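You operate a simulated robot arm through the tools that you are given. There is no shell and no other tool. Be economical: measure what you need, move in short steps, check, and stop when the job is done.

You are at the controls of a simulated two-armed robot. One attempt, no reset.

TASK
Stop the teal unit's free flow with the valve seat knob; test it.
Fine: effort about 2.8 mbar, within 0.1 on the display; input port closed, black switch on inhale, breathing knob at 1; the test must end OK.

The check looks at the end state, three seconds after you hand in, the way a careful person would. Anything else that was tipped, shoved, dropped, spilled or broken makes it a failure.

THE ROBOT
Two 7-joint arms with fingered hands on one trunk, on a base that drives. Base frame: it is fixed to the floor where the robot stands at the start and does not move with it; the origin is under the middle of the robot, x ahead of it, y to its left, z up. Readings come in mm, rad, newtons and seconds.
The left shoulder is at the start at [80, 241, 1692], the right one opposite. With the tool pointing down near the work surface each hand reaches from about 100 to 720 mm from the robot's upright axis, wherever it stands, measured 20 degrees to its own side. Places, roughly: black switch [600, -100, 1400]; breathing knob [400, -200, 900]; clamp knob [400, 400, 900]; exhale knob [600, -200, 1100]; green bleed valve [400, 300, 900]; input port [500, -100, 1200]; main valve [700, -400, 1500]; power switch [500, -300, 1000]; supply knob [400, -100, 900]; teal unit knob [600, 200, 1100]; valve seat knob [400, 200, 900]; white unit knob [500, 100, 700]; yellow switch [600, -100, 1300]; yellow unit knob [500, 300, 700]. Payload 4.9 kg a hand.
The tool frame of a hand sits at the grasp point between the pads (the TCP): z along the fingers, y along the line on which they close. The tips reach 32 mm beyond it. Largest opening 200 mm; the body of the gripper starts 89 mm behind the TCP. The gripper is a hand of 4 fingers: y runs from the thumb to the fingers, the wrist lies at [0, 0, -267] in the tool frame.
Orientation is told as [roll, pitch, yaw] about the base's x, y, z axes, in that order, counted from this pose: with the fingers straight down and closing along the base's y, the tool's x points along the base's -x, its y along +y and its z along -z.

THE INTERFACE
- The arms move only by the tool drive_tool. It takes "left_targets", "right_targets" or both (then of equal length, played together; a hand with none holds still); each is a list that holds one entry, the list of rows, each a list of 6 numbers: the turn, a rotation vector about the tool's x, y, z in units of 8 degrees (1.0 is 8 degrees), then the shift along the tool's x, y, z in units of 20 mm (1.0 is 20 mm). In form: [[[wx, wy, wz, x, y, z], ...]]. A call has 1 to 8 rows; each row shifts and turns the commanded pose from where the row before left it, along the tool's axes as they then stand. A call with a number of a shift or a turn outside -1 to 1 is refused whole. Rows are played at 5 a second. More than 50 mm and 0.15 rad between two rows, and nothing of the call is played. Where a pose cannot be reached the arm comes as near as it can. A force on the tool above 40 N (or 10 N above the force at the start of the call, whichever is more), or a blocked arm, ends the call early, and 0.2 s more pass. In this call time passes only in rows, and 0.2 s behind the last. The reply holds the time, the measured pose of the TCP, the force on the tool along the base axes, the opening and the grip force, in the units named above and with some noise, with the torque about the TCP (base axes, N m) and any sound that the robot's microphone picked up, and new pictures: "show" is both (left out), scene, wrist or none (wrist: the cameras of the hands that moved).
- Cameras (640 x 400 px; columns grow to the right, rows downward): "scene" is now at [111.9, -18.7, 1852.5]; the picture's right is [-0.23, -0.97, -0.00], its down [-0.69, 0.16, -0.71] and it looks along [0.69, -0.16, -0.71] (base axes); focal length 239 px, centre (320, 200). "left" rides on the left gripper at [-69, -69, -116] in its tool frame; the picture's right is [0.71, -0.71, 0.00], its down [0.54, 0.54, -0.64] and it looks along [0.45, 0.46, 0.77] (tool axes); focal length 226 px, centre (320, 200). "right" rides on the right gripper at [69, -69, -116] in its tool frame; the picture's right is [0.71, 0.71, 0.00], its down [-0.54, 0.54, -0.64] and it looks along [-0.45, 0.45, 0.77] (tool axes); focal length 226 px, centre (320, 200). There is no depth. A picture from a camera that has moved, and an enlarged one, comes with that camera's place and axes in the base frame and with its lens.
- slide_trunk(by): slides the trunk up (or, below 0, down) by that many mm; the arms and the scene camera ride with it, the base frame stays. It gives what a move gives, with no picture.
- roll_base(legs): drives the robot by 1 to 6 legs, each [ahead, left, turn to the left] in mm, mm and rad, along the robot's own axes; the way and the turn of a leg run together, so that a leg with both is an arc; at most 1500 mm and 3.142 rad a leg. The arms and the cameras ride along, it lands a little off, and it stops where it bumps. It gives what a move gives, and a new picture of the scene camera.
- move_fingers(finger1, finger2, finger3, thumb_bend, hand): sets how far each is bent, from 0 (flat) to 100 (curled in); at 30 the hand is open as for a grip, at 70 the pads meet at the TCP. One left out holds its place. A second passes; each finger stops where it meets its share of the squeeze, and holds until it gets a number again. It is the only way to open and close the hand. It gives what a move gives, with no picture; readings hold the bend of each and the force on the fingers (four entries, about 0 where the hand has none), thumb and palm.
- pan_tilt(pan, tilt): turns the head with the scene camera to pan (to the left, within 1.501 rad either way) and tilt (down, from -0.506 to 1.204), counted from straight ahead of the robot. It gives what a move gives, and a new picture of the scene camera.
- enlarge(camera, box): a new picture of the part [left, top, right, bottom] of that camera's present view, enlarged. The clock stands still meanwhile.
- hand_in(): hands the job in; it is judged then, once.

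Work in short steps. Places have to be worked out from the pictures, the camera data and where the tool is seen: move nearer, look again, correct. Check each grasp and each placing, and mend what went wrong. You have 120 turns and 260 pictures in all, those below and enlarged ones among them. Open the grippers and draw the arms clear of the work before you hand the job in, unless the task says otherwise; then end with one line.

The tools are called after ">>>" by a JSON object that holds its "api" and its "payload". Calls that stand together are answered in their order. drive_tool: Moves the arms, as the interface text tells. Its arguments: {"type":"object","properties":{"left_targets":{"type":"array","items":{"type":"array","items":{"type":"array","items":{"type":"number"}}}},"right_targets":{"type":"array","items":{"type":"array","items":{"type":"array","items":{"type":"number"}}}},"show":{"type":"string","enum":["both","scene","wrist","none"]}},"required":[]} The other tools are called the same way: slide_trunk (by) slides the trunk up or down; move_fingers (finger1, finger2, finger3, thumb_bend, hand) moves the fingers one by one; roll_base (legs) drives the base; pan_tilt (pan, tilt) turns the head that bears the scene camera; enlarge (camera, box) takes an enlarged picture of a part of a camera's view; hand_in () hands the job in.

At the start:

```text
time_s: 0.0
left_position: [472.5, 151.2, 1632.1]
left_ee_rot: [0.001, 0.001, 0.0]
left_contact_force: [-0.4, 0.4, 0.0]
left_wrist_torque: [-0.01, 0.0, -0.01]
left_width: 199.8
left_grip_force: 0.0
left_shape: jaw
left_bend: [30.0, 30.0, 30.0, 30.0]
left_finger forces: [0.1, 0.1, 0.1, 0.1, 0.1, 0.0]
right_position: [426.0, -254.8, 1631.7]
right_ee_rot: [0.0, 0.0, 0.0]
right_contact_force: [-0.6, 0.3, -0.4]
right_wrist_torque: [0.0, 0.01, -0.02]
right_width: 200.1
right_grip_force: 0.1
right_shape: jaw
right_bend: [30.0, 30.0, 30.0, 30.0]
right_finger forces: [0.1, 0.0, 0.0, 0.1, 0.0, 0.0]
trunk travel left (down, up): [-600.0, 240.0]
robot x, y, heading: [2.4, -1.4, 0.003]
head pan, tilt: [-0.229, 0.787]
```

scene: 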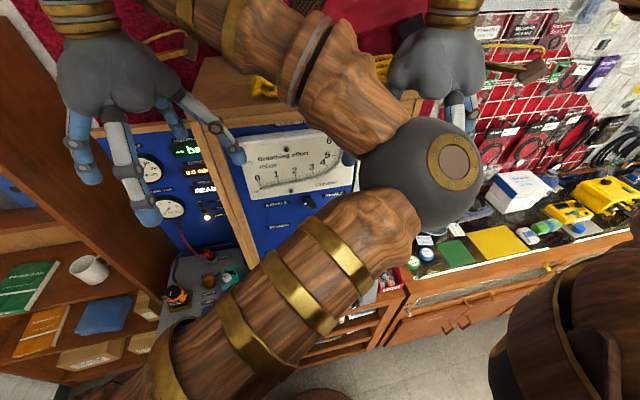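
right: 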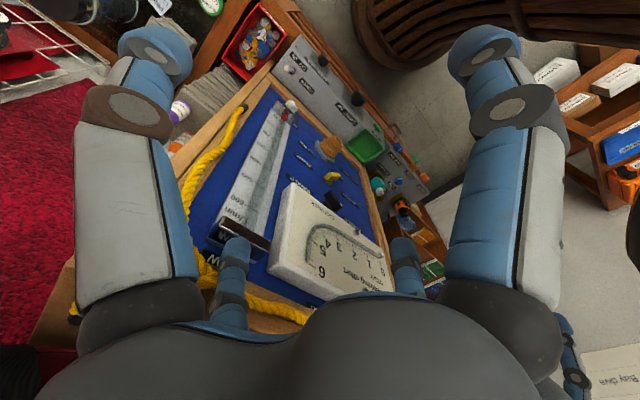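
left: 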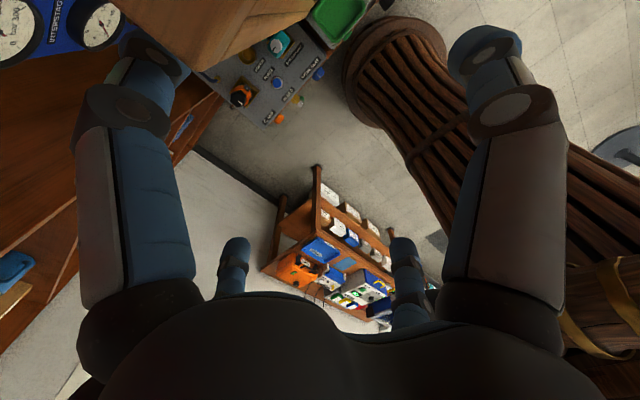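

The arms block much of the panel. I'll turn the head to see it better before moving anything.

>>> {"api": "pan_tilt", "payload": {"pan": 0.1, "tilt": 0.7}}

>>> {"api": "enlarge", "payload": {"camera": "right", "box": [180, 0, 460, 300]}}

>>> {"api": "enlarge", "payload": {"camera": "left", "box": [180, 0, 380, 140]}}

```text
time_s: 0.8
left_position: [473.0, 151.3, 1631.8]
left_ee_rot: [0.0, -0.001, 0.0]
left_contact_force: [-0.1, -0.2, -1.0]
left_wrist_torque: [0.0, -0.05, 0.01]
left_width: 199.7
left_grip_force: 0.0
left_shape: jaw
left_bend: [30.0, 30.0, 30.0, 30.0]
left_finger forces: [0.0, 0.0, 0.0, 0.0, 0.0, 0.0]
right_position: [428.2, -255.2, 1632.0]
right_ee_rot: [0.0, 0.001, 0.002]
right_contact_force: [0.1, 0.1, -0.6]
right_wrist_torque: [0.02, 0.0, -0.01]
right_width: 199.9
right_grip_force: 0.1
right_shape: jaw
right_bend: [30.0, 30.0, 30.0, 30.0]
right_finger forces: [0.0, 0.1, 0.0, 0.0, 0.0, 0.0]
trunk travel left (down, up): [-600.0, 240.0]
robot x, y, heading: [0.5, 0.2, 0.004]
head pan, tilt: [0.099, 0.7]
camera scene: at [117.3, 8.2, 1859.6], right [0.1, -1.0, 0.0], down [-0.64, -0.06, -0.76], along [0.76, 0.08, -0.64], focal length 239 px, centre (320, 200)
```

scene: 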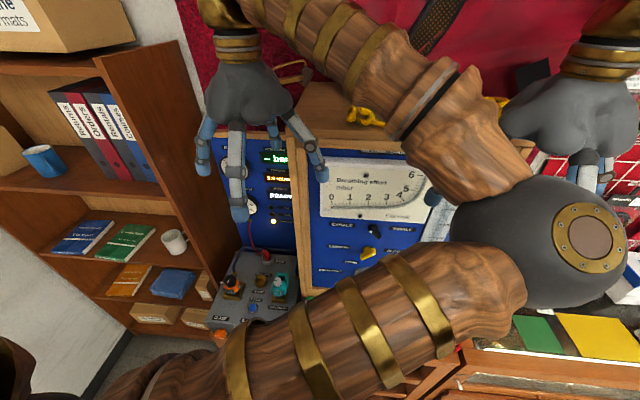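

```text
1.33 times, centred on (320, 150) of right
camera zoom: at [357.1, -324.4, 1746.9], right [-0.71, 0.71, 0.0], down [0.54, 0.54, 0.64], along [0.45, 0.45, -0.77], focal length 301 px, centre (320, 267)
```

zoom: 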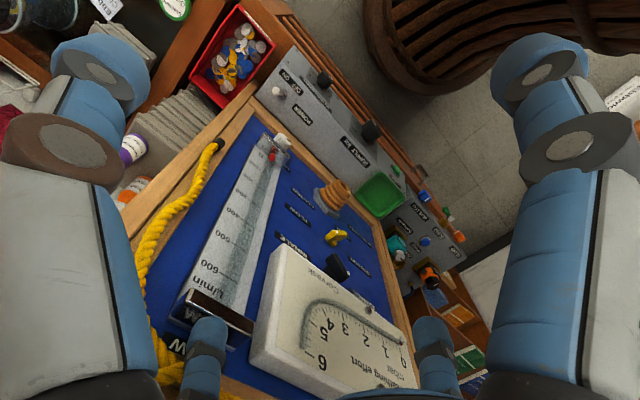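

```text
2.86 times, centred on (280, 70) of left
camera zoom: at [541.5, 82.9, 1747.3], right [-0.71, -0.71, 0.0], down [-0.54, 0.54, 0.64], along [-0.45, 0.46, -0.77], focal length 646 px, centre (434, 571)
```

zoom: 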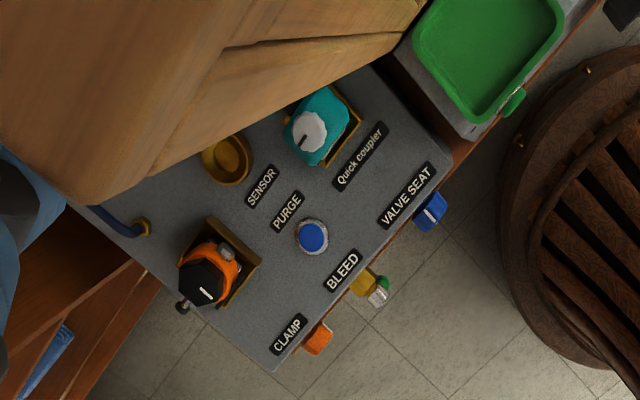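

I need an unobstructed overview. I'll back off 400 mm and look at the whole bench.

>>> {"api": "roll_base", "payload": {"legs": [[-400, 0, 0]]}}

>>> {"api": "pan_tilt", "payload": {"pan": 0.1, "tilt": 0.5}}

```text
time_s: 3.3
left_position: [73.6, 153.8, 1630.5]
left_ee_rot: [0.001, 0.002, 0.009]
left_contact_force: [1.2, -0.6, 0.3]
left_wrist_torque: [-0.03, 0.03, 0.03]
left_width: 199.8
left_grip_force: 0.0
left_shape: jaw
left_bend: [30.0, 30.0, 30.0, 30.0]
left_finger forces: [0.0, 0.0, 0.0, 0.0, 0.0, 0.1]
right_position: [31.7, -252.1, 1629.9]
right_ee_rot: [0.0, 0.002, 0.009]
right_contact_force: [1.0, 0.1, -0.3]
right_wrist_torque: [0.02, 0.08, -0.01]
right_width: 200.0
right_grip_force: 0.0
right_shape: jaw
right_bend: [30.0, 30.0, 30.0, 30.0]
right_finger forces: [0.1, 0.0, 0.0, 0.1, 0.0, 0.1]
trunk travel left (down, up): [-600.0, 240.0]
robot x, y, heading: [-399.0, -3.6, 0.008]
head pan, tilt: [0.099, 0.7]
camera scene: at [-279.4, 7.3, 1859.3], right [0.11, -0.99, 0.0], down [-0.64, -0.07, -0.76], along [0.76, 0.08, -0.65], focal length 239 px, centre (320, 200)
```

scene: 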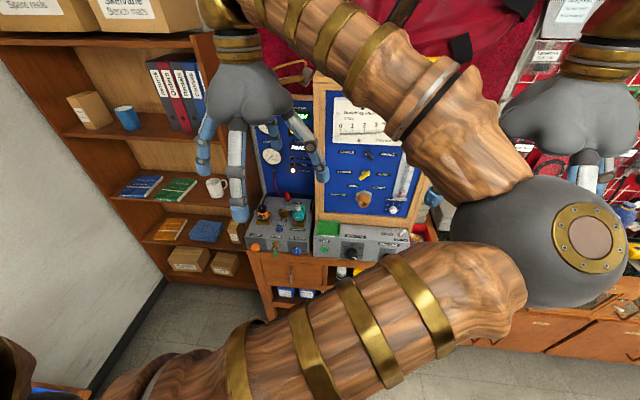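

```text
time_s: 4.0
left_position: [71.9, 154.3, 1631.3]
left_ee_rot: [0.001, 0.002, 0.009]
left_contact_force: [0.7, 0.6, -0.1]
left_wrist_torque: [-0.02, 0.02, 0.04]
left_width: 200.1
left_grip_force: 0.1
left_shape: jaw
left_bend: [30.0, 30.0, 30.0, 30.0]
left_finger forces: [0.0, 0.1, 0.0, 0.1, 0.0, 0.0]
right_position: [30.2, -253.3, 1630.7]
right_ee_rot: [0.0, 0.0, 0.01]
right_contact_force: [0.2, -0.3, 0.5]
right_wrist_torque: [-0.03, 0.03, -0.05]
right_width: 199.9
right_grip_force: 0.0
right_shape: jaw
right_bend: [30.0, 30.0, 30.0, 30.0]
right_finger forces: [0.0, 0.1, 0.0, 0.0, 0.0, 0.1]
trunk travel left (down, up): [-600.0, 240.0]
robot x, y, heading: [-402.1, 0.3, 0.012]
head pan, tilt: [0.099, 0.499]
camera scene: at [-276.0, 8.0, 1877.2], right [0.11, -0.99, 0.0], down [-0.48, -0.05, -0.88], along [0.87, 0.1, -0.48], focal length 239 px, centre (320, 200)
```

scene: 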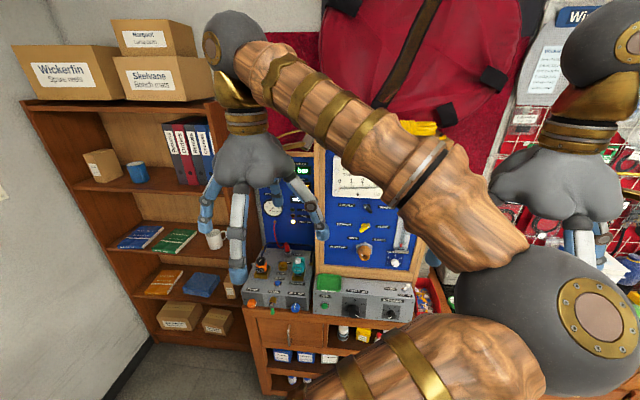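

Now a zoom on the bench from here.

>>> {"api": "enlarge", "payload": {"camera": "scene", "box": [230, 140, 450, 340]}}

>>> {"api": "enlarge", "payload": {"camera": "scene", "box": [240, 160, 420, 250]}}

>>> {"api": "enlarge", "payload": {"camera": "scene", "box": [235, 240, 425, 335]}}

```text
2.00 times, centred on (340, 240) of scene
camera zoom: at [-276.0, 8.0, 1877.2], right [0.11, -0.99, 0.0], down [-0.48, -0.05, -0.88], along [0.87, 0.1, -0.48], focal length 478 px, centre (280, 120)
```

zoom: 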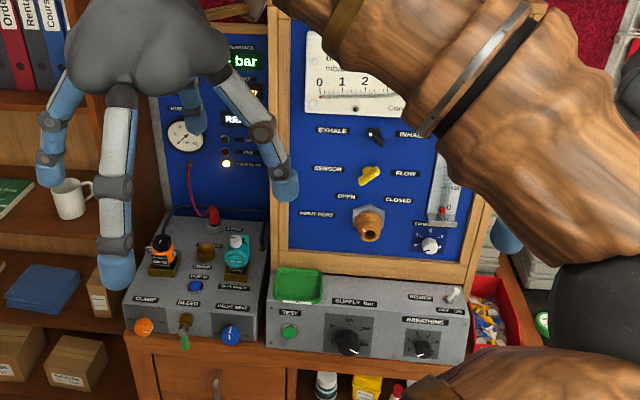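

```text
3.56 times, centred on (330, 205) of scene
camera zoom: at [-276.0, 8.0, 1877.2], right [0.11, -0.99, 0.0], down [-0.48, -0.05, -0.88], along [0.87, 0.1, -0.48], focal length 849 px, centre (284, 182)
```

zoom: 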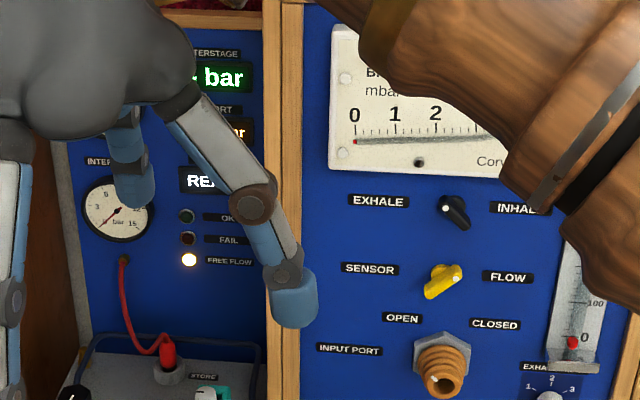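

```text
3.37 times, centred on (330, 288) of scene
camera zoom: at [-276.0, 8.0, 1877.2], right [0.11, -0.99, 0.0], down [-0.48, -0.05, -0.88], along [0.87, 0.1, -0.48], focal length 804 px, centre (286, -95)
```

zoom: 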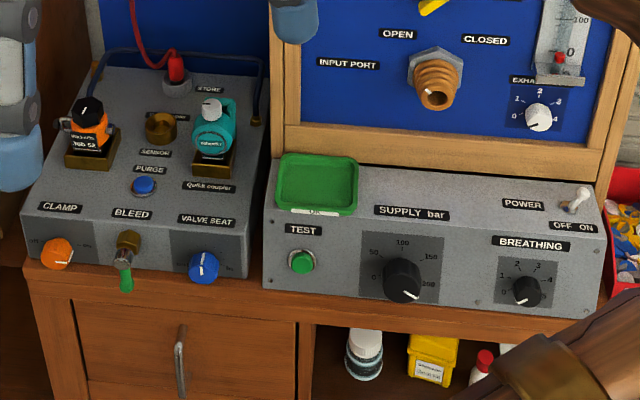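

I'll move the left hand out left and back to clear the view (base is far from everything).

>>> {"api": "drive_tool", "payload": {"left_targets": [[[0, 0, 0, 0.5, 1, 0], [0, 0, 0, 0.5, 1, 0], [0, 0, 0, 0.5, 1, 0], [0, 0, 0, 0.5, 1, 0], [0, 0, 0, 0.5, 1, 0], [0, 0, 0, 0.5, 1, 0], [0, 0, 0, 0.5, 1, 0], [0, 0, 0, 0.5, 1, 0]]], "show": "none"}}

>>> {"api": "drive_tool", "payload": {"left_targets": [[[0, 0, 0, 0.5, 1, 0], [0, 0, 0, 0.5, 1, 0], [0, 0, 0, 0.5, 1, 0], [0, 0, 0, 0.5, 1, 0], [0, 0, 0, 0.5, 1, 0], [0, 0, 0, 0.5, 1, 0], [0, 0, 0, 0.5, 1, 0], [0, 0, 0, 0.5, 1, 0]]], "show": "scene"}}

```text
time_s: 5.8
left_position: [-10.2, 314.4, 1630.5]
left_ee_rot: [0.0, -0.001, 0.008]
left_contact_force: [0.0, 0.1, -0.9]
left_wrist_torque: [0.0, -0.01, 0.01]
left_width: 200.0
left_grip_force: 0.0
left_shape: jaw
left_bend: [30.0, 30.0, 30.0, 30.0]
left_finger forces: [0.0, 0.0, 0.1, 0.1, 0.0, 0.0]
right_position: [27.1, -251.0, 1631.7]
right_ee_rot: [0.001, -0.001, 0.009]
right_contact_force: [0.2, 0.3, -0.2]
right_wrist_torque: [-0.05, -0.03, 0.0]
right_width: 200.1
right_grip_force: 0.0
right_shape: jaw
right_bend: [30.0, 30.0, 30.0, 30.0]
right_finger forces: [0.0, 0.1, 0.0, 0.1, 0.0, 0.0]
trunk travel left (down, up): [-600.0, 240.0]
robot x, y, heading: [-401.7, -0.3, 0.006]
head pan, tilt: [0.099, 0.499]
```

```text
time_s: 7.7
left_position: [-93.9, 475.5, 1631.7]
left_ee_rot: [-0.001, 0.001, 0.01]
left_contact_force: [0.1, 0.3, 0.1]
left_wrist_torque: [0.01, 0.01, -0.01]
left_width: 200.2
left_grip_force: 0.0
left_shape: jaw
left_bend: [30.0, 30.0, 30.0, 30.0]
left_finger forces: [0.0, 0.0, 0.0, 0.0, 0.0, 0.1]
right_position: [26.8, -251.2, 1632.0]
right_ee_rot: [-0.002, -0.001, 0.008]
right_contact_force: [-0.2, 0.6, 0.3]
right_wrist_torque: [-0.06, 0.01, 0.04]
right_width: 200.0
right_grip_force: 0.1
right_shape: jaw
right_bend: [30.0, 30.0, 30.0, 30.0]
right_finger forces: [0.0, 0.0, 0.0, 0.0, 0.0, 0.0]
trunk travel left (down, up): [-600.0, 240.0]
robot x, y, heading: [-398.9, -1.0, 0.005]
head pan, tilt: [0.099, 0.499]
camera scene: at [-278.2, 10.2, 1877.4], right [0.11, -0.99, 0.0], down [-0.48, -0.05, -0.88], along [0.87, 0.09, -0.48], focal length 239 px, centre (320, 200)
```

scene: 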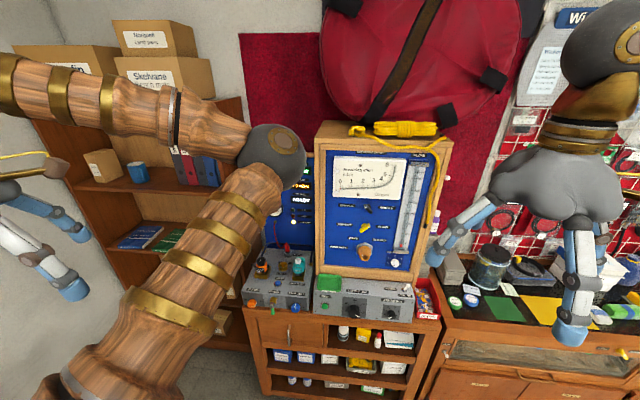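

Clearer. Enlarge the panels.

>>> {"api": "enlarge", "payload": {"camera": "scene", "box": [300, 140, 450, 270]}}

>>> {"api": "drive_tool", "payload": {"left_targets": [[[0, 0, 0, 0.5, 1, 0], [0, 0, 0, 0.5, 1, 0], [0, 0, 0, 0.5, 1, 0], [0, 0, 0, 0.5, 1, 0], [0, 0, 0, 0.5, 1, 0], [0, 0, 0, 0.5, 1, 0], [0, 0, 0, 0.5, 1, 0], [0, 0, 0, 0.5, 1, 0]]], "show": "none"}}

>>> {"api": "slide_trunk", "payload": {"by": -250}}

>>> {"api": "pan_tilt", "payload": {"pan": 0.1, "tilt": 0.45}}

```text
3.08 times, centred on (375, 205) of scene
camera zoom: at [-278.2, 10.2, 1877.4], right [0.11, -0.99, 0.0], down [-0.48, -0.05, -0.88], along [0.87, 0.09, -0.48], focal length 735 px, centre (151, 185)
```

zoom: 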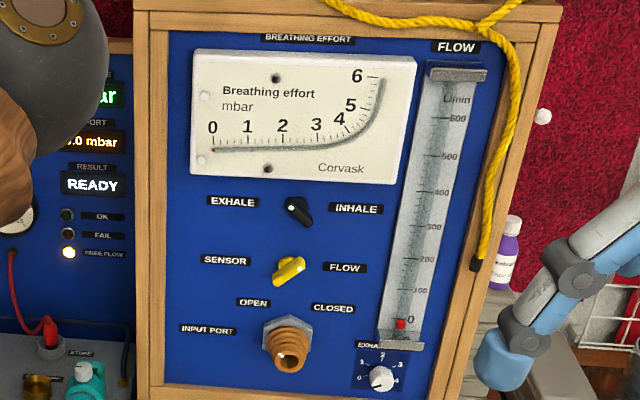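

```text
time_s: 9.4
left_position: [-171.6, 633.9, 1631.7]
left_ee_rot: [-0.001, -0.001, 0.007]
left_contact_force: [0.2, 0.8, 0.1]
left_wrist_torque: [-0.02, -0.02, 0.01]
left_width: 199.8
left_grip_force: 0.0
left_shape: jaw
left_bend: [30.0, 30.0, 30.0, 30.0]
left_finger forces: [0.1, 0.0, 0.0, 0.1, 0.0, 0.0]
right_position: [27.7, -252.2, 1632.7]
right_ee_rot: [-0.003, 0.001, 0.007]
right_contact_force: [-1.1, 0.0, 0.1]
right_wrist_torque: [-0.04, 0.0, -0.01]
right_width: 199.8
right_grip_force: 0.0
right_shape: jaw
right_bend: [30.0, 30.0, 30.0, 30.0]
right_finger forces: [0.0, 0.0, 0.0, 0.0, 0.0, 0.0]
trunk travel left (down, up): [-600.0, 240.0]
robot x, y, heading: [-400.5, 1.4, 0.01]
head pan, tilt: [0.099, 0.499]
```

```text
time_s: 12.0
left_position: [-173.0, 632.4, 1382.3]
left_ee_rot: [-0.001, -0.001, 0.01]
left_contact_force: [-0.3, -0.4, 0.4]
left_wrist_torque: [0.04, 0.01, -0.01]
left_width: 199.9
left_grip_force: 0.0
left_shape: jaw
left_bend: [30.0, 30.0, 30.0, 30.0]
left_finger forces: [0.0, 0.1, 0.0, 0.0, 0.1, 0.0]
right_position: [26.8, -253.3, 1382.1]
right_ee_rot: [0.0, 0.0, 0.009]
right_contact_force: [0.2, -0.2, 0.3]
right_wrist_torque: [0.0, -0.01, -0.02]
right_width: 200.1
right_grip_force: 0.0
right_shape: jaw
right_bend: [30.0, 30.0, 30.0, 30.0]
right_finger forces: [0.0, 0.0, 0.0, 0.0, 0.0, 0.0]
trunk travel left (down, up): [-350.0, 490.0]
robot x, y, heading: [-400.1, -3.1, 0.012]
head pan, tilt: [0.099, 0.499]
```

```text
time_s: 12.7
left_position: [-172.5, 633.4, 1382.1]
left_ee_rot: [0.001, -0.001, 0.009]
left_contact_force: [-0.1, 0.0, -0.1]
left_wrist_torque: [0.01, -0.02, 0.04]
left_width: 199.9
left_grip_force: 0.1
left_shape: jaw
left_bend: [30.0, 30.0, 30.0, 30.0]
left_finger forces: [0.0, 0.0, 0.1, 0.1, 0.1, 0.0]
right_position: [27.1, -253.0, 1381.7]
right_ee_rot: [0.0, -0.001, 0.009]
right_contact_force: [0.3, -0.3, -1.3]
right_wrist_torque: [0.0, -0.02, 0.0]
right_width: 199.9
right_grip_force: 0.2
right_shape: jaw
right_bend: [30.0, 30.0, 30.0, 30.0]
right_finger forces: [0.1, 0.0, 0.0, 0.1, 0.0, 0.1]
trunk travel left (down, up): [-350.0, 490.0]
robot x, y, heading: [-401.8, -4.5, 0.012]
head pan, tilt: [0.099, 0.45]
camera scene: at [-277.2, 8.5, 1631.8], right [0.11, -0.99, 0.0], down [-0.43, -0.05, -0.9], along [0.89, 0.1, -0.44], focal length 239 px, centre (320, 200)
```

scene: 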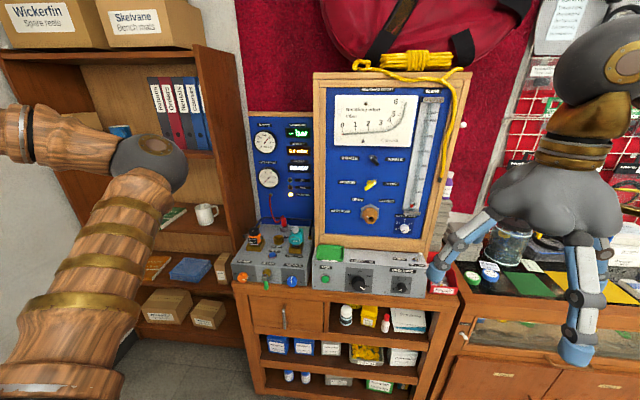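

Good clear view. Enlarge the parts for reading.

>>> {"api": "enlarge", "payload": {"camera": "scene", "box": [245, 110, 325, 210]}}

>>> {"api": "enlarge", "payload": {"camera": "scene", "box": [225, 205, 325, 295]}}

>>> {"api": "enlarge", "payload": {"camera": "scene", "box": [305, 235, 435, 300]}}

>>> {"api": "enlarge", "payload": {"camera": "scene", "box": [320, 140, 450, 240]}}

```text
4.00 times, centred on (285, 160) of scene
camera zoom: at [-277.2, 8.5, 1631.8], right [0.11, -0.99, 0.0], down [-0.43, -0.05, -0.9], along [0.89, 0.1, -0.44], focal length 955 px, centre (460, 360)
```

zoom: 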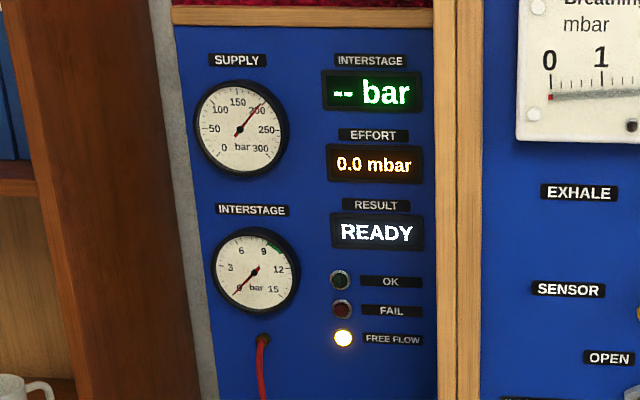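

```text
4.44 times, centred on (275, 250) of scene
camera zoom: at [-277.2, 8.5, 1631.8], right [0.11, -0.99, 0.0], down [-0.43, -0.05, -0.9], along [0.89, 0.1, -0.44], focal length 1061 px, centre (520, -22)
```

zoom: 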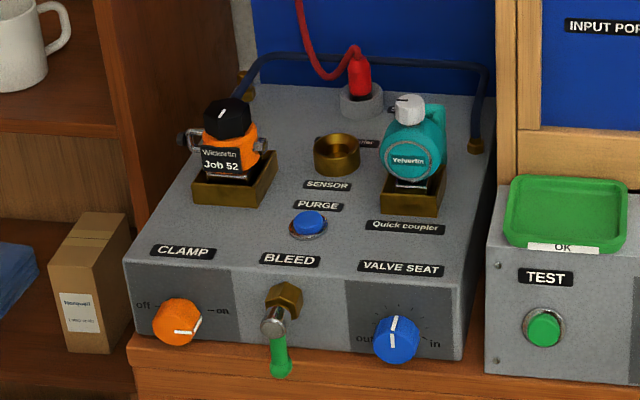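

```text
4.92 times, centred on (370, 268) of scene
camera zoom: at [-277.2, 8.5, 1631.8], right [0.11, -0.99, 0.0], down [-0.43, -0.05, -0.9], along [0.89, 0.1, -0.44], focal length 1176 px, centre (74, -132)
```

zoom: 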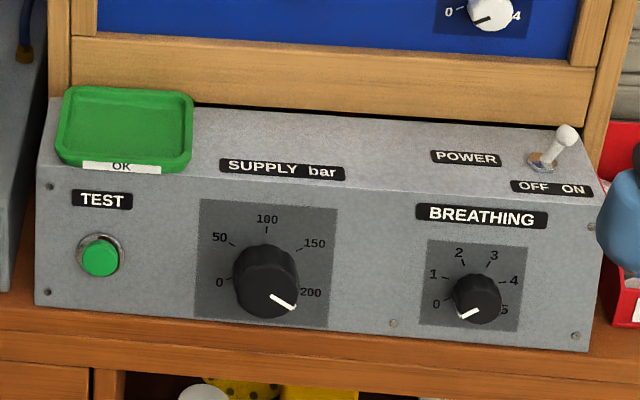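

```text
4.00 times, centred on (385, 190) of scene
camera zoom: at [-277.2, 8.5, 1631.8], right [0.11, -0.99, 0.0], down [-0.43, -0.05, -0.9], along [0.89, 0.1, -0.44], focal length 955 px, centre (60, 240)
```

zoom: 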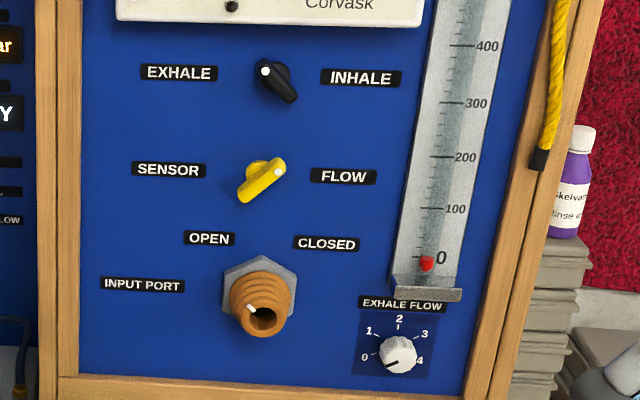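

State: free flow lamp lit, black on EXHALE, input port OPEN, breathing at 0, power on, supply ~200. Valve seat knob triangulates to ≈(433,202,908). I'll pitch the left hand so the fingers point forward (+x), while moving it forward.

>>> {"api": "drive_tool", "payload": {"left_targets": [[[0, -1, 0, -1, 0, 0.07], [0, -1, 0, -0.98, 0, 0.21], [0, -1, 0, -0.94, 0, 0.34], [0, -1, 0, -0.88, 0, 0.47], [0, -1, 0, -0.81, 0, 0.59], [0, -1, 0, -0.72, 0, 0.69], [0, -1, 0, -0.62, 0, 0.79], [0, -1, 0, -0.5, 0, 0.87]]], "show": "none"}}

>>> {"api": "drive_tool", "payload": {"left_targets": [[[0, -1, 0, -0.37, -0.5, 0.93], [0, -1, 0, -0.24, -1, 0.97], [0, -1, 0, -0.1, -1, 0.99], [0, -0.25, 0, 0, -1, 0], [0, 0, 0, 0, -1, 0], [0, 0, 0, 0, -1, 0], [0, 0, 0, 0, -1, 0], [0, 0, 0, 0, -1, 0]]], "show": "both"}}

```text
time_s: 14.5
left_position: [31.3, 640.2, 1340.4]
left_ee_rot: [0.005, -1.112, 0.009]
left_contact_force: [-0.4, 0.2, 0.1]
left_wrist_torque: [-0.02, 0.0, -0.01]
left_width: 200.1
left_grip_force: 0.0
left_shape: jaw
left_bend: [30.0, 30.0, 30.0, 30.0]
left_finger forces: [0.0, 0.1, 0.0, 0.1, 0.0, 0.1]
left hand out of reach, approached as far as the arm can: row 6, 7, 8
right_position: [29.6, -252.2, 1381.4]
right_ee_rot: [0.001, 0.001, 0.011]
right_contact_force: [0.7, -0.4, 0.9]
right_wrist_torque: [-0.05, 0.03, 0.04]
right_width: 199.9
right_grip_force: 0.1
right_shape: jaw
right_bend: [30.0, 30.0, 30.0, 30.0]
right_finger forces: [0.1, 0.0, 0.0, 0.0, 0.0, 0.0]
trunk travel left (down, up): [-350.0, 490.0]
robot x, y, heading: [-398.3, -0.6, 0.014]
head pan, tilt: [0.099, 0.45]
```

```text
time_s: 16.3
left_position: [162.8, 516.3, 1251.1]
left_ee_rot: [0.056, -1.515, -0.039]
left_contact_force: [0.2, 0.0, -0.6]
left_wrist_torque: [-0.03, 0.03, 0.02]
left_width: 199.6
left_grip_force: 0.1
left_shape: jaw
left_bend: [30.0, 30.0, 30.0, 30.0]
left_finger forces: [0.0, 0.1, 0.1, 0.1, 0.1, 0.0]
left hand out of reach, approached as far as the arm can: row 1, 2, 3, 4, 5, 6, 7, 8
right_position: [27.3, -254.8, 1381.3]
right_ee_rot: [0.002, 0.0, 0.011]
right_contact_force: [-0.4, -0.4, 0.5]
right_wrist_torque: [0.03, -0.03, 0.01]
right_width: 199.7
right_grip_force: 0.1
right_shape: jaw
right_bend: [30.0, 30.0, 30.0, 30.0]
right_finger forces: [0.0, 0.0, 0.0, 0.1, 0.0, 0.0]
trunk travel left (down, up): [-350.0, 490.0]
robot x, y, heading: [-402.8, 0.8, 0.005]
head pan, tilt: [0.099, 0.45]
camera scene: at [-276.9, 6.2, 1631.8], right [0.11, -0.99, 0.0], down [-0.43, -0.05, -0.9], along [0.89, 0.1, -0.44], focal length 239 px, centre (320, 200)
camera left: at [52.0, 445.3, 1325.5], right [-0.03, -0.71, -0.71], down [-0.68, 0.53, -0.5], along [0.73, 0.47, -0.49], focal length 226 px, centre (320, 200)
```

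scene: 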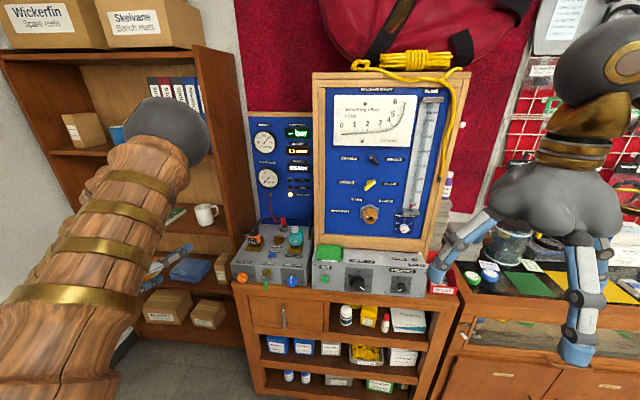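
left: 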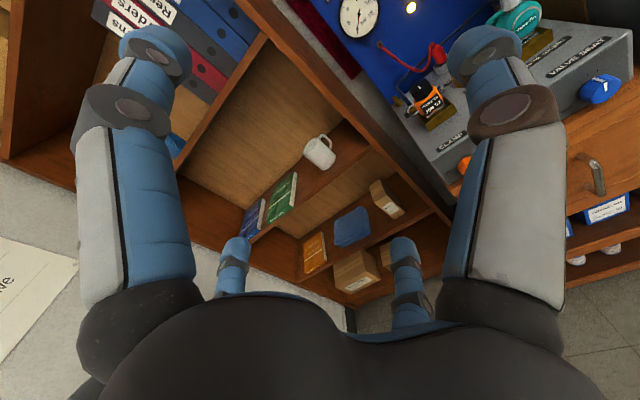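

The four fingers look arranged as a cross around the TCP (which projects to image centre). I'll move the hand lower and to the right, where it's in reach, and lower the trunk.

>>> {"api": "slide_trunk", "payload": {"by": -350}}

>>> {"api": "drive_tool", "payload": {"left_targets": [[[0, 0, 0, 0, -1, 0], [0, 0, 0, 0, -1, 0], [0, 0, 0, 0, -1, 0], [0, 0, 0, 0, -1, 0], [0, 0, 0, 0, -1, 0], [0, 0, 0, 0, -1, 0], [0, 0, 0, 0, -1, 0], [0, 0, 0, 0, -1, 0]]], "show": "scene"}}

```text
time_s: 19.7
left_position: [161.9, 518.3, 899.7]
left_ee_rot: [0.024, -1.514, -0.012]
left_contact_force: [0.1, -0.1, 0.2]
left_wrist_torque: [0.01, -0.03, -0.05]
left_width: 199.8
left_grip_force: 0.1
left_shape: jaw
left_bend: [30.0, 30.0, 30.0, 30.0]
left_finger forces: [0.0, 0.1, 0.0, 0.0, 0.0, 0.1]
right_position: [27.2, -252.9, 1031.8]
right_ee_rot: [0.0, 0.0, 0.01]
right_contact_force: [-0.4, -0.5, 0.6]
right_wrist_torque: [-0.03, 0.0, -0.01]
right_width: 199.9
right_grip_force: 0.1
right_shape: jaw
right_bend: [30.0, 30.0, 30.0, 30.0]
right_finger forces: [0.0, 0.0, 0.0, 0.1, 0.1, 0.0]
trunk travel left (down, up): [0.0, 840.0]
robot x, y, heading: [-399.8, -0.8, 0.011]
head pan, tilt: [0.099, 0.45]
```

```text
time_s: 21.5
left_position: [218.0, 399.7, 882.0]
left_ee_rot: [0.035, -1.515, -0.019]
left_contact_force: [0.2, 0.2, -0.4]
left_wrist_torque: [-0.01, -0.01, 0.0]
left_width: 199.9
left_grip_force: 0.0
left_shape: jaw
left_bend: [30.0, 30.0, 30.0, 30.0]
left_finger forces: [0.0, 0.0, 0.0, 0.0, 0.0, 0.0]
left hand out of reach, approached as far as the arm can: row 3, 4, 5, 6, 7, 8
right_position: [26.9, -252.7, 1031.8]
right_ee_rot: [-0.001, 0.002, 0.011]
right_contact_force: [0.0, 0.4, -0.6]
right_wrist_torque: [0.04, 0.01, 0.0]
right_width: 199.9
right_grip_force: 0.1
right_shape: jaw
right_bend: [30.0, 30.0, 30.0, 30.0]
right_finger forces: [0.1, 0.0, 0.0, 0.0, 0.0, 0.1]
trunk travel left (down, up): [0.0, 840.0]
robot x, y, heading: [-399.2, -1.1, 0.014]
head pan, tilt: [0.099, 0.45]
camera scene: at [-277.1, 7.7, 1281.8], right [0.11, -0.99, 0.0], down [-0.43, -0.05, -0.9], along [0.89, 0.1, -0.44], focal length 239 px, centre (320, 200)
```

scene: 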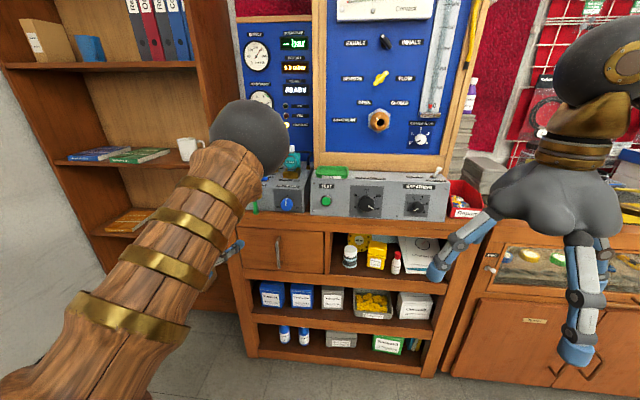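

The arm wants to be further out. I'll extend forward 100 mm (still clear of the box at x≈440) and right.

>>> {"api": "drive_tool", "payload": {"left_targets": [[[0, 0, 0, 0, -1, 0.6], [0, 0, 0, 0, -1, 0.6], [0, 0, 0, 0, -1, 0.6], [0, 0, 0, 0, -1, 0.6], [0, 0, 0, 0, -1, 0.6], [0, 0, 0, 0, -1, 0.6], [0, 0, 0, 0, -1, 0.6], [0, 0, 0, 0, -1, 0.6]]], "show": "both"}}

```text
time_s: 23.3
left_position: [316.0, 240.9, 878.5]
left_ee_rot: [0.026, -1.516, -0.009]
left_contact_force: [0.5, -0.5, 0.8]
left_wrist_torque: [-0.03, -0.02, 0.0]
left_width: 199.8
left_grip_force: 0.1
left_shape: jaw
left_bend: [30.0, 30.0, 30.0, 30.0]
left_finger forces: [0.0, 0.1, 0.0, 0.0, 0.1, 0.0]
right_position: [27.3, -253.8, 1031.8]
right_ee_rot: [0.0, 0.0, 0.01]
right_contact_force: [0.0, 0.2, -1.1]
right_wrist_torque: [0.01, 0.01, 0.03]
right_width: 199.8
right_grip_force: 0.0
right_shape: jaw
right_bend: [30.0, 30.0, 30.0, 30.0]
right_finger forces: [0.1, 0.0, 0.0, 0.0, 0.1, 0.1]
trunk travel left (down, up): [0.0, 840.0]
robot x, y, heading: [-402.4, -1.4, 0.014]
head pan, tilt: [0.099, 0.45]
camera scene: at [-277.3, 7.6, 1281.9], right [0.11, -0.99, 0.0], down [-0.43, -0.05, -0.9], along [0.89, 0.1, -0.44], focal length 239 px, centre (320, 200)
camera left: at [205.5, 170.2, 952.5], right [-0.03, -0.71, -0.71], down [-0.68, 0.53, -0.5], along [0.73, 0.47, -0.5], focal length 226 px, centre (320, 200)
```

scene: 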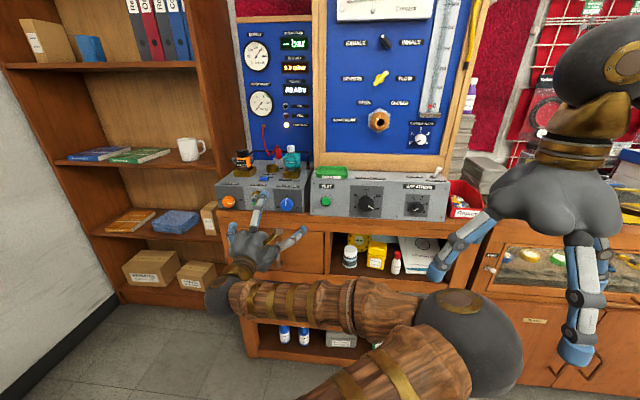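
left: 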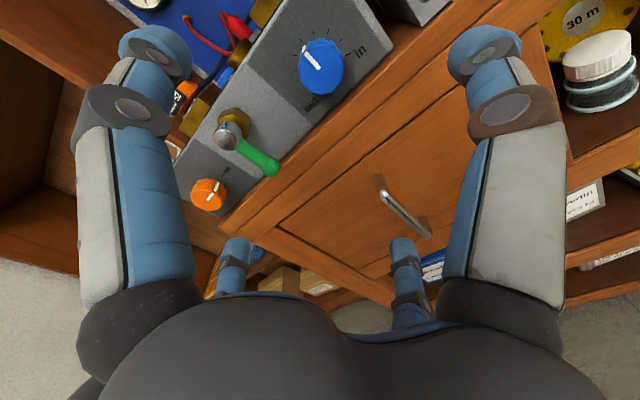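

Excellent configuration: hand in front of the box, view clear. Valve seat knob at ≈(433,198,912). Let me look closely at it.

>>> {"api": "enlarge", "payload": {"camera": "left", "box": [180, 0, 420, 220]}}

>>> {"api": "enlarge", "payload": {"camera": "scene", "box": [205, 140, 455, 260]}}

```text
1.82 times, centred on (300, 110) of left
camera zoom: at [205.5, 170.2, 952.5], right [-0.03, -0.71, -0.71], down [-0.68, 0.53, -0.5], along [0.73, 0.47, -0.5], focal length 411 px, centre (356, 364)
```

zoom: 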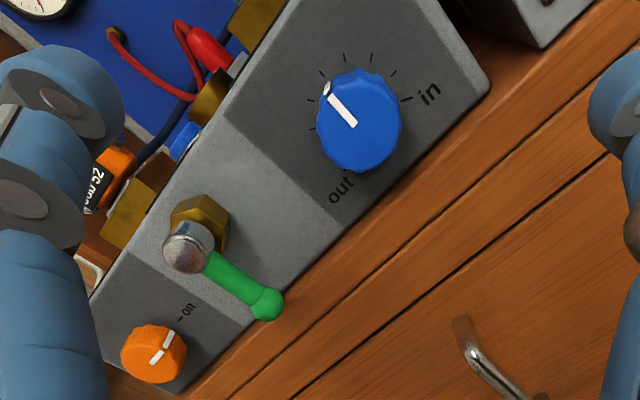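

```text
2.56 times, centred on (330, 200) of scene
camera zoom: at [-277.3, 7.6, 1281.9], right [0.11, -0.99, 0.0], down [-0.43, -0.05, -0.9], along [0.89, 0.1, -0.44], focal length 611 px, centre (294, 200)
```

zoom: 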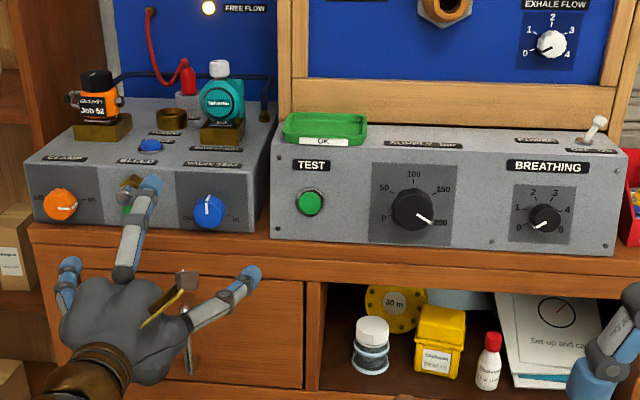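

I'll level the hand, align it to the knob axis, and pre-roll it −40° (so I can turn clockwise "in" afterwards); fingers partly closed to 52.

>>> {"api": "drive_tool", "payload": {"left_targets": [[[0, -0.45, 0, -0.8, -1, 0], [0, 0, 0, -0.85, -1, 0], [0, 0, -1, 0, 0, 0], [0, 0, -1, 0, 0, 0], [0, 0, -1, 0, 0, 0], [0, 0, -1, 0, 0, 0], [0, 0, -1, 0, 0, 0]]], "show": "none"}}

>>> {"api": "move_fingers", "payload": {"hand": "left", "finger1": 52, "finger2": 52, "finger3": 52, "thumb_bend": 52}}

>>> {"api": "enlarge", "payload": {"camera": "left", "box": [0, 0, 640, 400]}}

>>> {"api": "enlarge", "payload": {"camera": "scene", "box": [205, 140, 455, 260]}}

```text
time_s: 24.9
left_position: [318.9, 200.9, 910.8]
left_ee_rot: [-1.58, -0.87, 1.597]
left_contact_force: [0.6, 0.3, -0.4]
left_wrist_torque: [0.0, 0.0, 0.02]
left_width: 199.8
left_grip_force: 0.1
left_shape: jaw
left_bend: [30.0, 30.0, 30.0, 30.0]
left_finger forces: [0.1, 0.0, 0.0, 0.0, 0.1, 0.0]
right_position: [28.0, -252.6, 1030.7]
right_ee_rot: [0.0, -0.001, 0.011]
right_contact_force: [0.3, 0.7, -0.1]
right_wrist_torque: [0.03, 0.0, -0.01]
right_width: 199.6
right_grip_force: 0.1
right_shape: jaw
right_bend: [30.0, 30.0, 30.0, 30.0]
right_finger forces: [0.0, 0.0, 0.0, 0.0, 0.0, 0.0]
trunk travel left (down, up): [0.0, 840.0]
robot x, y, heading: [-401.1, -3.6, 0.011]
head pan, tilt: [0.099, 0.45]
```

```text
time_s: 25.9
left_position: [317.6, 199.8, 910.4]
left_ee_rot: [-1.582, -0.876, 1.595]
left_contact_force: [-0.1, -0.2, 0.7]
left_wrist_torque: [-0.01, -0.04, 0.01]
left_width: 62.5
left_grip_force: 0.2
left_shape: fingers
left_bend: [52.0, 52.0, 52.0, 52.0]
left_finger forces: [0.0, 0.0, 0.1, 0.0, 0.0, 0.0]
right_position: [26.9, -254.3, 1031.6]
right_ee_rot: [-0.001, 0.0, 0.01]
right_contact_force: [-0.6, -0.3, 0.3]
right_wrist_torque: [-0.02, -0.04, 0.0]
right_width: 199.8
right_grip_force: 0.1
right_shape: jaw
right_bend: [30.0, 30.0, 30.0, 30.0]
right_finger forces: [0.0, 0.0, 0.0, 0.1, 0.0, 0.0]
trunk travel left (down, up): [0.0, 840.0]
robot x, y, heading: [-398.0, 1.0, 0.008]
head pan, tilt: [0.099, 0.45]
```

```text
1.00 times, centred on (320, 200) of left (not enlarged: the box is as wide or as high as the picture)
camera zoom: at [201.0, 190.7, 1005.4], right [0.02, -1.0, -0.09], down [-0.64, 0.06, -0.77], along [0.77, 0.07, -0.64], focal length 226 px, centre (320, 200)
```

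zoom: 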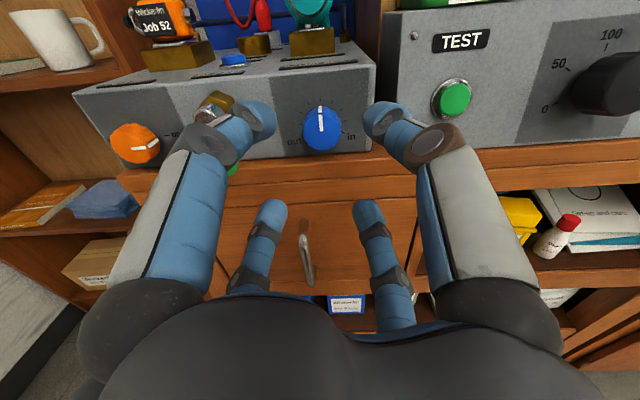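

```text
2.56 times, centred on (330, 200) of scene
camera zoom: at [-277.2, 8.2, 1281.8], right [0.11, -0.99, 0.0], down [-0.43, -0.05, -0.9], along [0.89, 0.1, -0.44], focal length 611 px, centre (294, 200)
```

zoom: 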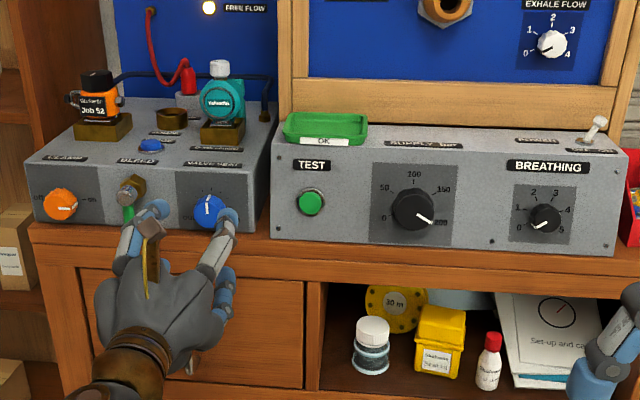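

Aligned. Advance 80 mm along the axis.

>>> {"api": "drive_tool", "payload": {"left_targets": [[[0, 0, 0, 0, 0, 1], [0, 0, 0, 0, 0, 1], [0, 0, 0, 0, 0, 1], [0, 0, 0, 0, 0, 1]]], "show": "wrist"}}

>>> {"api": "enlarge", "payload": {"camera": "scene", "box": [210, 150, 335, 260]}}

```text
time_s: 26.9
left_position: [390.7, 203.5, 908.0]
left_ee_rot: [-1.576, -0.876, 1.592]
left_contact_force: [-12.9, -0.6, -0.8]
left_wrist_torque: [-0.02, 0.6, -0.57]
left_width: 62.3
left_grip_force: 7.3
left_shape: fingers
left_bend: [52.0, 52.0, 52.0, 52.0]
left_finger forces: [0.1, 0.1, 13.2, 0.1, 0.1, 0.0]
right_position: [26.6, -252.7, 1032.0]
right_ee_rot: [-0.001, 0.0, 0.01]
right_contact_force: [0.5, -0.6, 0.7]
right_wrist_torque: [-0.02, 0.0, 0.0]
right_width: 199.9
right_grip_force: 0.1
right_shape: jaw
right_bend: [30.0, 30.0, 30.0, 30.0]
right_finger forces: [0.0, 0.1, 0.0, 0.0, 0.0, 0.0]
trunk travel left (down, up): [0.0, 840.0]
robot x, y, heading: [-402.0, -1.9, 0.012]
head pan, tilt: [0.099, 0.45]
stopped in row 4 (left hand): the force on the tool passed its limit at 50 N (the readings are from after the stop); the commanded pose is now the measured one
camera left: at [275.1, 193.0, 1004.0], right [0.02, -1.0, -0.09], down [-0.64, 0.06, -0.77], along [0.77, 0.07, -0.64], focal length 226 px, centre (320, 200)
```

left: 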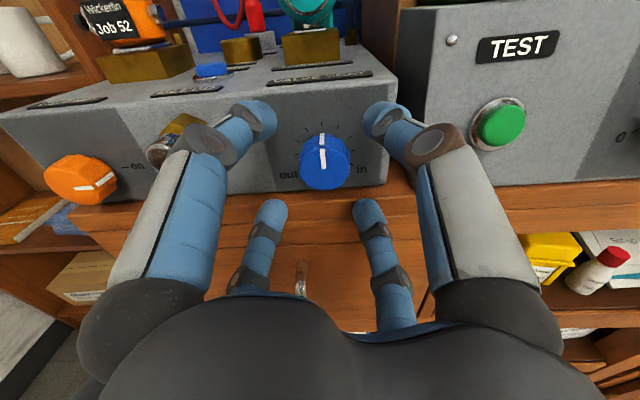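

```text
3.64 times, centred on (272, 205) of scene
camera zoom: at [-278.2, 8.3, 1281.9], right [0.11, -0.99, 0.0], down [-0.43, -0.05, -0.9], along [0.9, 0.1, -0.43], focal length 868 px, centre (493, 182)
```

zoom: 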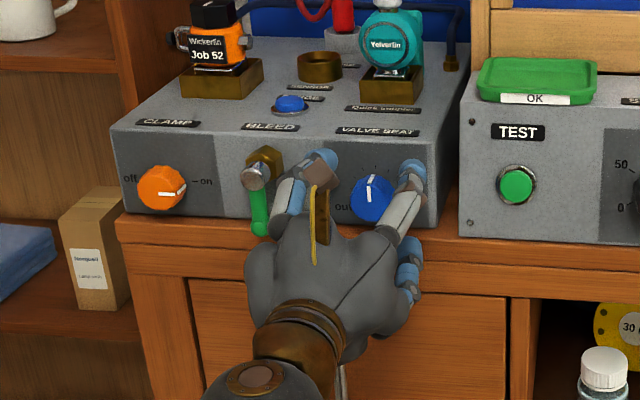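

Finger3 (lower right) hit the desk edge (torque indicates contact low-right). I'll back off 20 mm, lay finger3 flat, and grip with the other three.

>>> {"api": "drive_tool", "payload": {"left_targets": [[[0, 0, 0, 0, 0, -1]]], "show": "none"}}

>>> {"api": "move_fingers", "payload": {"hand": "left", "finger3": 0}}

>>> {"api": "drive_tool", "payload": {"left_targets": [[[0, 0, 0, 0, 0, 0.5], [0, 0, 0, 0, 0, 0.5], [0, 0, 0, 0, 0, 0.5]]], "show": "wrist"}}

>>> {"api": "enlarge", "payload": {"camera": "scene", "box": [210, 150, 335, 260]}}

```text
time_s: 27.3
left_position: [372.0, 202.3, 909.2]
left_ee_rot: [-1.578, -0.876, 1.59]
left_contact_force: [0.1, -0.1, 1.2]
left_wrist_torque: [0.0, 0.02, 0.01]
left_width: 62.2
left_grip_force: 0.0
left_shape: fingers
left_bend: [52.0, 52.0, 52.0, 52.0]
left_finger forces: [0.0, 0.0, 0.0, 0.0, 0.0, 0.0]
right_position: [27.6, -253.1, 1031.6]
right_ee_rot: [0.0, 0.0, 0.01]
right_contact_force: [0.3, 0.2, 0.5]
right_wrist_torque: [0.01, -0.02, -0.02]
right_width: 199.9
right_grip_force: 0.0
right_shape: jaw
right_bend: [30.0, 30.0, 30.0, 30.0]
right_finger forces: [0.0, 0.0, 0.1, 0.1, 0.0, 0.1]
trunk travel left (down, up): [0.0, 840.0]
robot x, y, heading: [-400.2, -2.6, 0.012]
head pan, tilt: [0.099, 0.45]
```

```text
time_s: 28.3
left_position: [373.2, 202.2, 908.4]
left_ee_rot: [-1.577, -0.875, 1.591]
left_contact_force: [0.6, -0.2, -0.5]
left_wrist_torque: [0.01, -0.01, -0.02]
left_width: 62.2
left_grip_force: 0.1
left_shape: fingers
left_bend: [52.0, 52.0, 1.0, 52.0]
left_finger forces: [0.1, 0.1, 0.0, 0.0, 0.0, 0.1]
right_position: [29.0, -252.3, 1031.7]
right_ee_rot: [0.0, 0.001, 0.011]
right_contact_force: [1.3, 0.0, -0.3]
right_wrist_torque: [0.0, -0.05, 0.01]
right_width: 199.8
right_grip_force: 0.0
right_shape: jaw
right_bend: [30.0, 30.0, 30.0, 30.0]
right_finger forces: [0.1, 0.0, 0.0, 0.0, 0.0, 0.0]
trunk travel left (down, up): [0.0, 840.0]
robot x, y, heading: [-403.8, -4.2, 0.017]
head pan, tilt: [0.099, 0.45]
```

```text
time_s: 29.1
left_position: [394.6, 208.0, 907.1]
left_ee_rot: [-1.57, -0.88, 1.601]
left_contact_force: [-26.6, -1.1, -0.9]
left_wrist_torque: [-0.08, 0.99, 0.95]
left_width: 62.2
left_grip_force: 13.3
left_shape: fingers
left_bend: [52.0, 53.0, 1.0, 52.0]
left_finger forces: [0.0, 26.8, 0.1, 0.0, 0.0, 0.0]
right_position: [25.9, -252.1, 1032.3]
right_ee_rot: [-0.001, 0.001, 0.013]
right_contact_force: [0.8, -0.5, 0.7]
right_wrist_torque: [0.01, 0.02, -0.02]
right_width: 199.7
right_grip_force: 0.2
right_shape: jaw
right_bend: [30.0, 30.0, 30.0, 30.0]
right_finger forces: [0.0, 0.0, 0.0, 0.0, 0.0, 0.0]
trunk travel left (down, up): [0.0, 840.0]
robot x, y, heading: [-404.9, 3.2, 0.009]
head pan, tilt: [0.099, 0.45]
stopped in row 3 (left hand): the force on the tool passed its limit at 49 N (the readings are from after the stop); the commanded pose is now the measured one
camera left: at [278.7, 197.8, 1002.7], right [0.03, -1.0, -0.09], down [-0.65, 0.05, -0.76], along [0.76, 0.08, -0.64], focal length 226 px, centre (320, 200)
```

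left: 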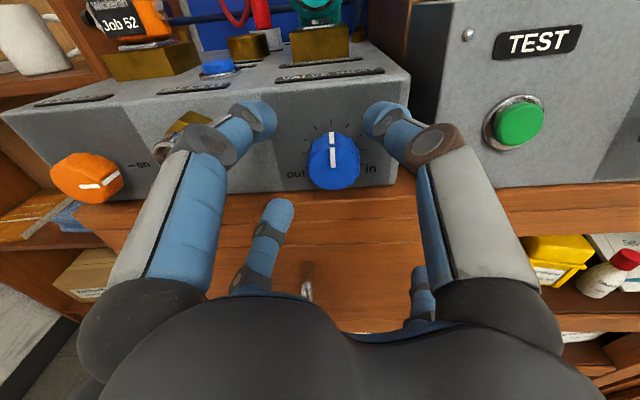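

```text
3.64 times, centred on (272, 205) of scene
camera zoom: at [-279.5, 8.4, 1282.0], right [0.11, -0.99, 0.0], down [-0.43, -0.05, -0.9], along [0.9, 0.1, -0.43], focal length 868 px, centre (493, 182)
```

zoom: 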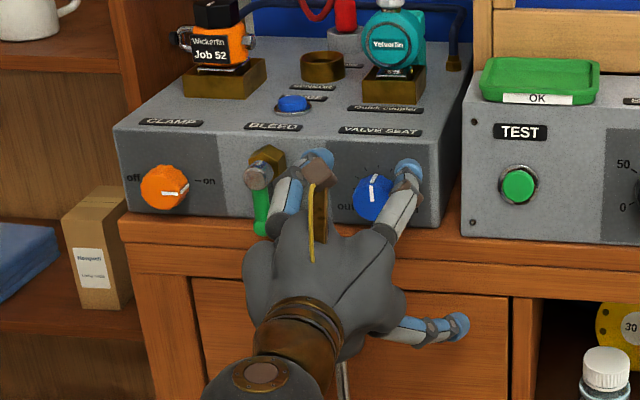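

Finger2 (lower left) also hits the desk edge while opened. I'll pinch with thumb and finger2 horizontally instead: back off, roll to ≈−8°, recentre, finger1 out of the way.

>>> {"api": "drive_tool", "payload": {"left_targets": [[[0, 0, 0, 0, 0, -1], [0, 0, 0, 0, 0, -0.5], [0, 0, 1, 0, 0, 0], [0, 0, 1, 0, 0, 0], [0, 0, 1, 0, 0, 0], [0, 0, 1, -0.2, -0.3, 0]]], "show": "none"}}

>>> {"api": "move_fingers", "payload": {"hand": "left", "finger1": 35}}

>>> {"api": "enlarge", "payload": {"camera": "left", "box": [0, 0, 640, 400]}}

```text
time_s: 30.5
left_position: [365.5, 202.2, 911.8]
left_ee_rot: [-1.572, -1.439, 1.597]
left_contact_force: [0.8, -0.8, 0.5]
left_wrist_torque: [0.0, -0.02, 0.02]
left_width: 62.3
left_grip_force: 0.1
left_shape: fingers
left_bend: [52.0, 52.0, 1.0, 52.0]
left_finger forces: [0.0, 0.1, 0.0, 0.1, 0.0, 0.0]
right_position: [26.6, -251.1, 1031.9]
right_ee_rot: [0.0, 0.001, 0.012]
right_contact_force: [-0.2, 0.2, 0.8]
right_wrist_torque: [-0.01, 0.0, -0.01]
right_width: 199.9
right_grip_force: 0.0
right_shape: jaw
right_bend: [30.0, 30.0, 30.0, 30.0]
right_finger forces: [0.0, 0.0, 0.0, 0.0, 0.1, 0.0]
trunk travel left (down, up): [0.0, 840.0]
robot x, y, heading: [-397.4, 1.9, 0.014]
head pan, tilt: [0.099, 0.45]
```

```text
time_s: 31.5
left_position: [366.6, 202.7, 911.4]
left_ee_rot: [-1.571, -1.435, 1.599]
left_contact_force: [0.2, 0.6, 0.0]
left_wrist_torque: [0.02, -0.02, -0.01]
left_width: 96.7
left_grip_force: 0.0
left_shape: fingers
left_bend: [35.0, 52.0, 1.0, 52.0]
left_finger forces: [0.0, 0.0, 0.1, 0.0, 0.0, 0.0]
right_position: [28.0, -252.2, 1031.3]
right_ee_rot: [0.0, 0.0, 0.012]
right_contact_force: [-0.7, -0.4, 0.3]
right_wrist_torque: [0.02, -0.02, -0.02]
right_width: 199.9
right_grip_force: 0.2
right_shape: jaw
right_bend: [30.0, 30.0, 30.0, 30.0]
right_finger forces: [0.0, 0.0, 0.1, 0.0, 0.0, 0.0]
trunk travel left (down, up): [0.0, 840.0]
robot x, y, heading: [-402.7, -3.8, 0.01]
head pan, tilt: [0.099, 0.45]
```

```text
1.00 times, centred on (320, 200) of left (not enlarged: the box is as wide or as high as the picture)
camera zoom: at [251.9, 141.1, 987.9], right [0.02, -0.8, -0.61], down [-0.65, 0.45, -0.61], along [0.76, 0.41, -0.51], focal length 226 px, centre (320, 200)
```

zoom: 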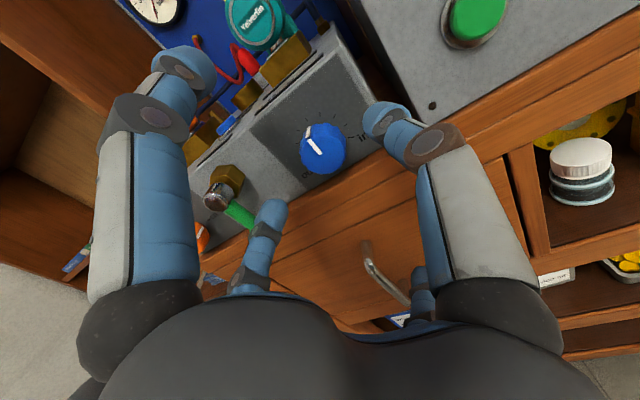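

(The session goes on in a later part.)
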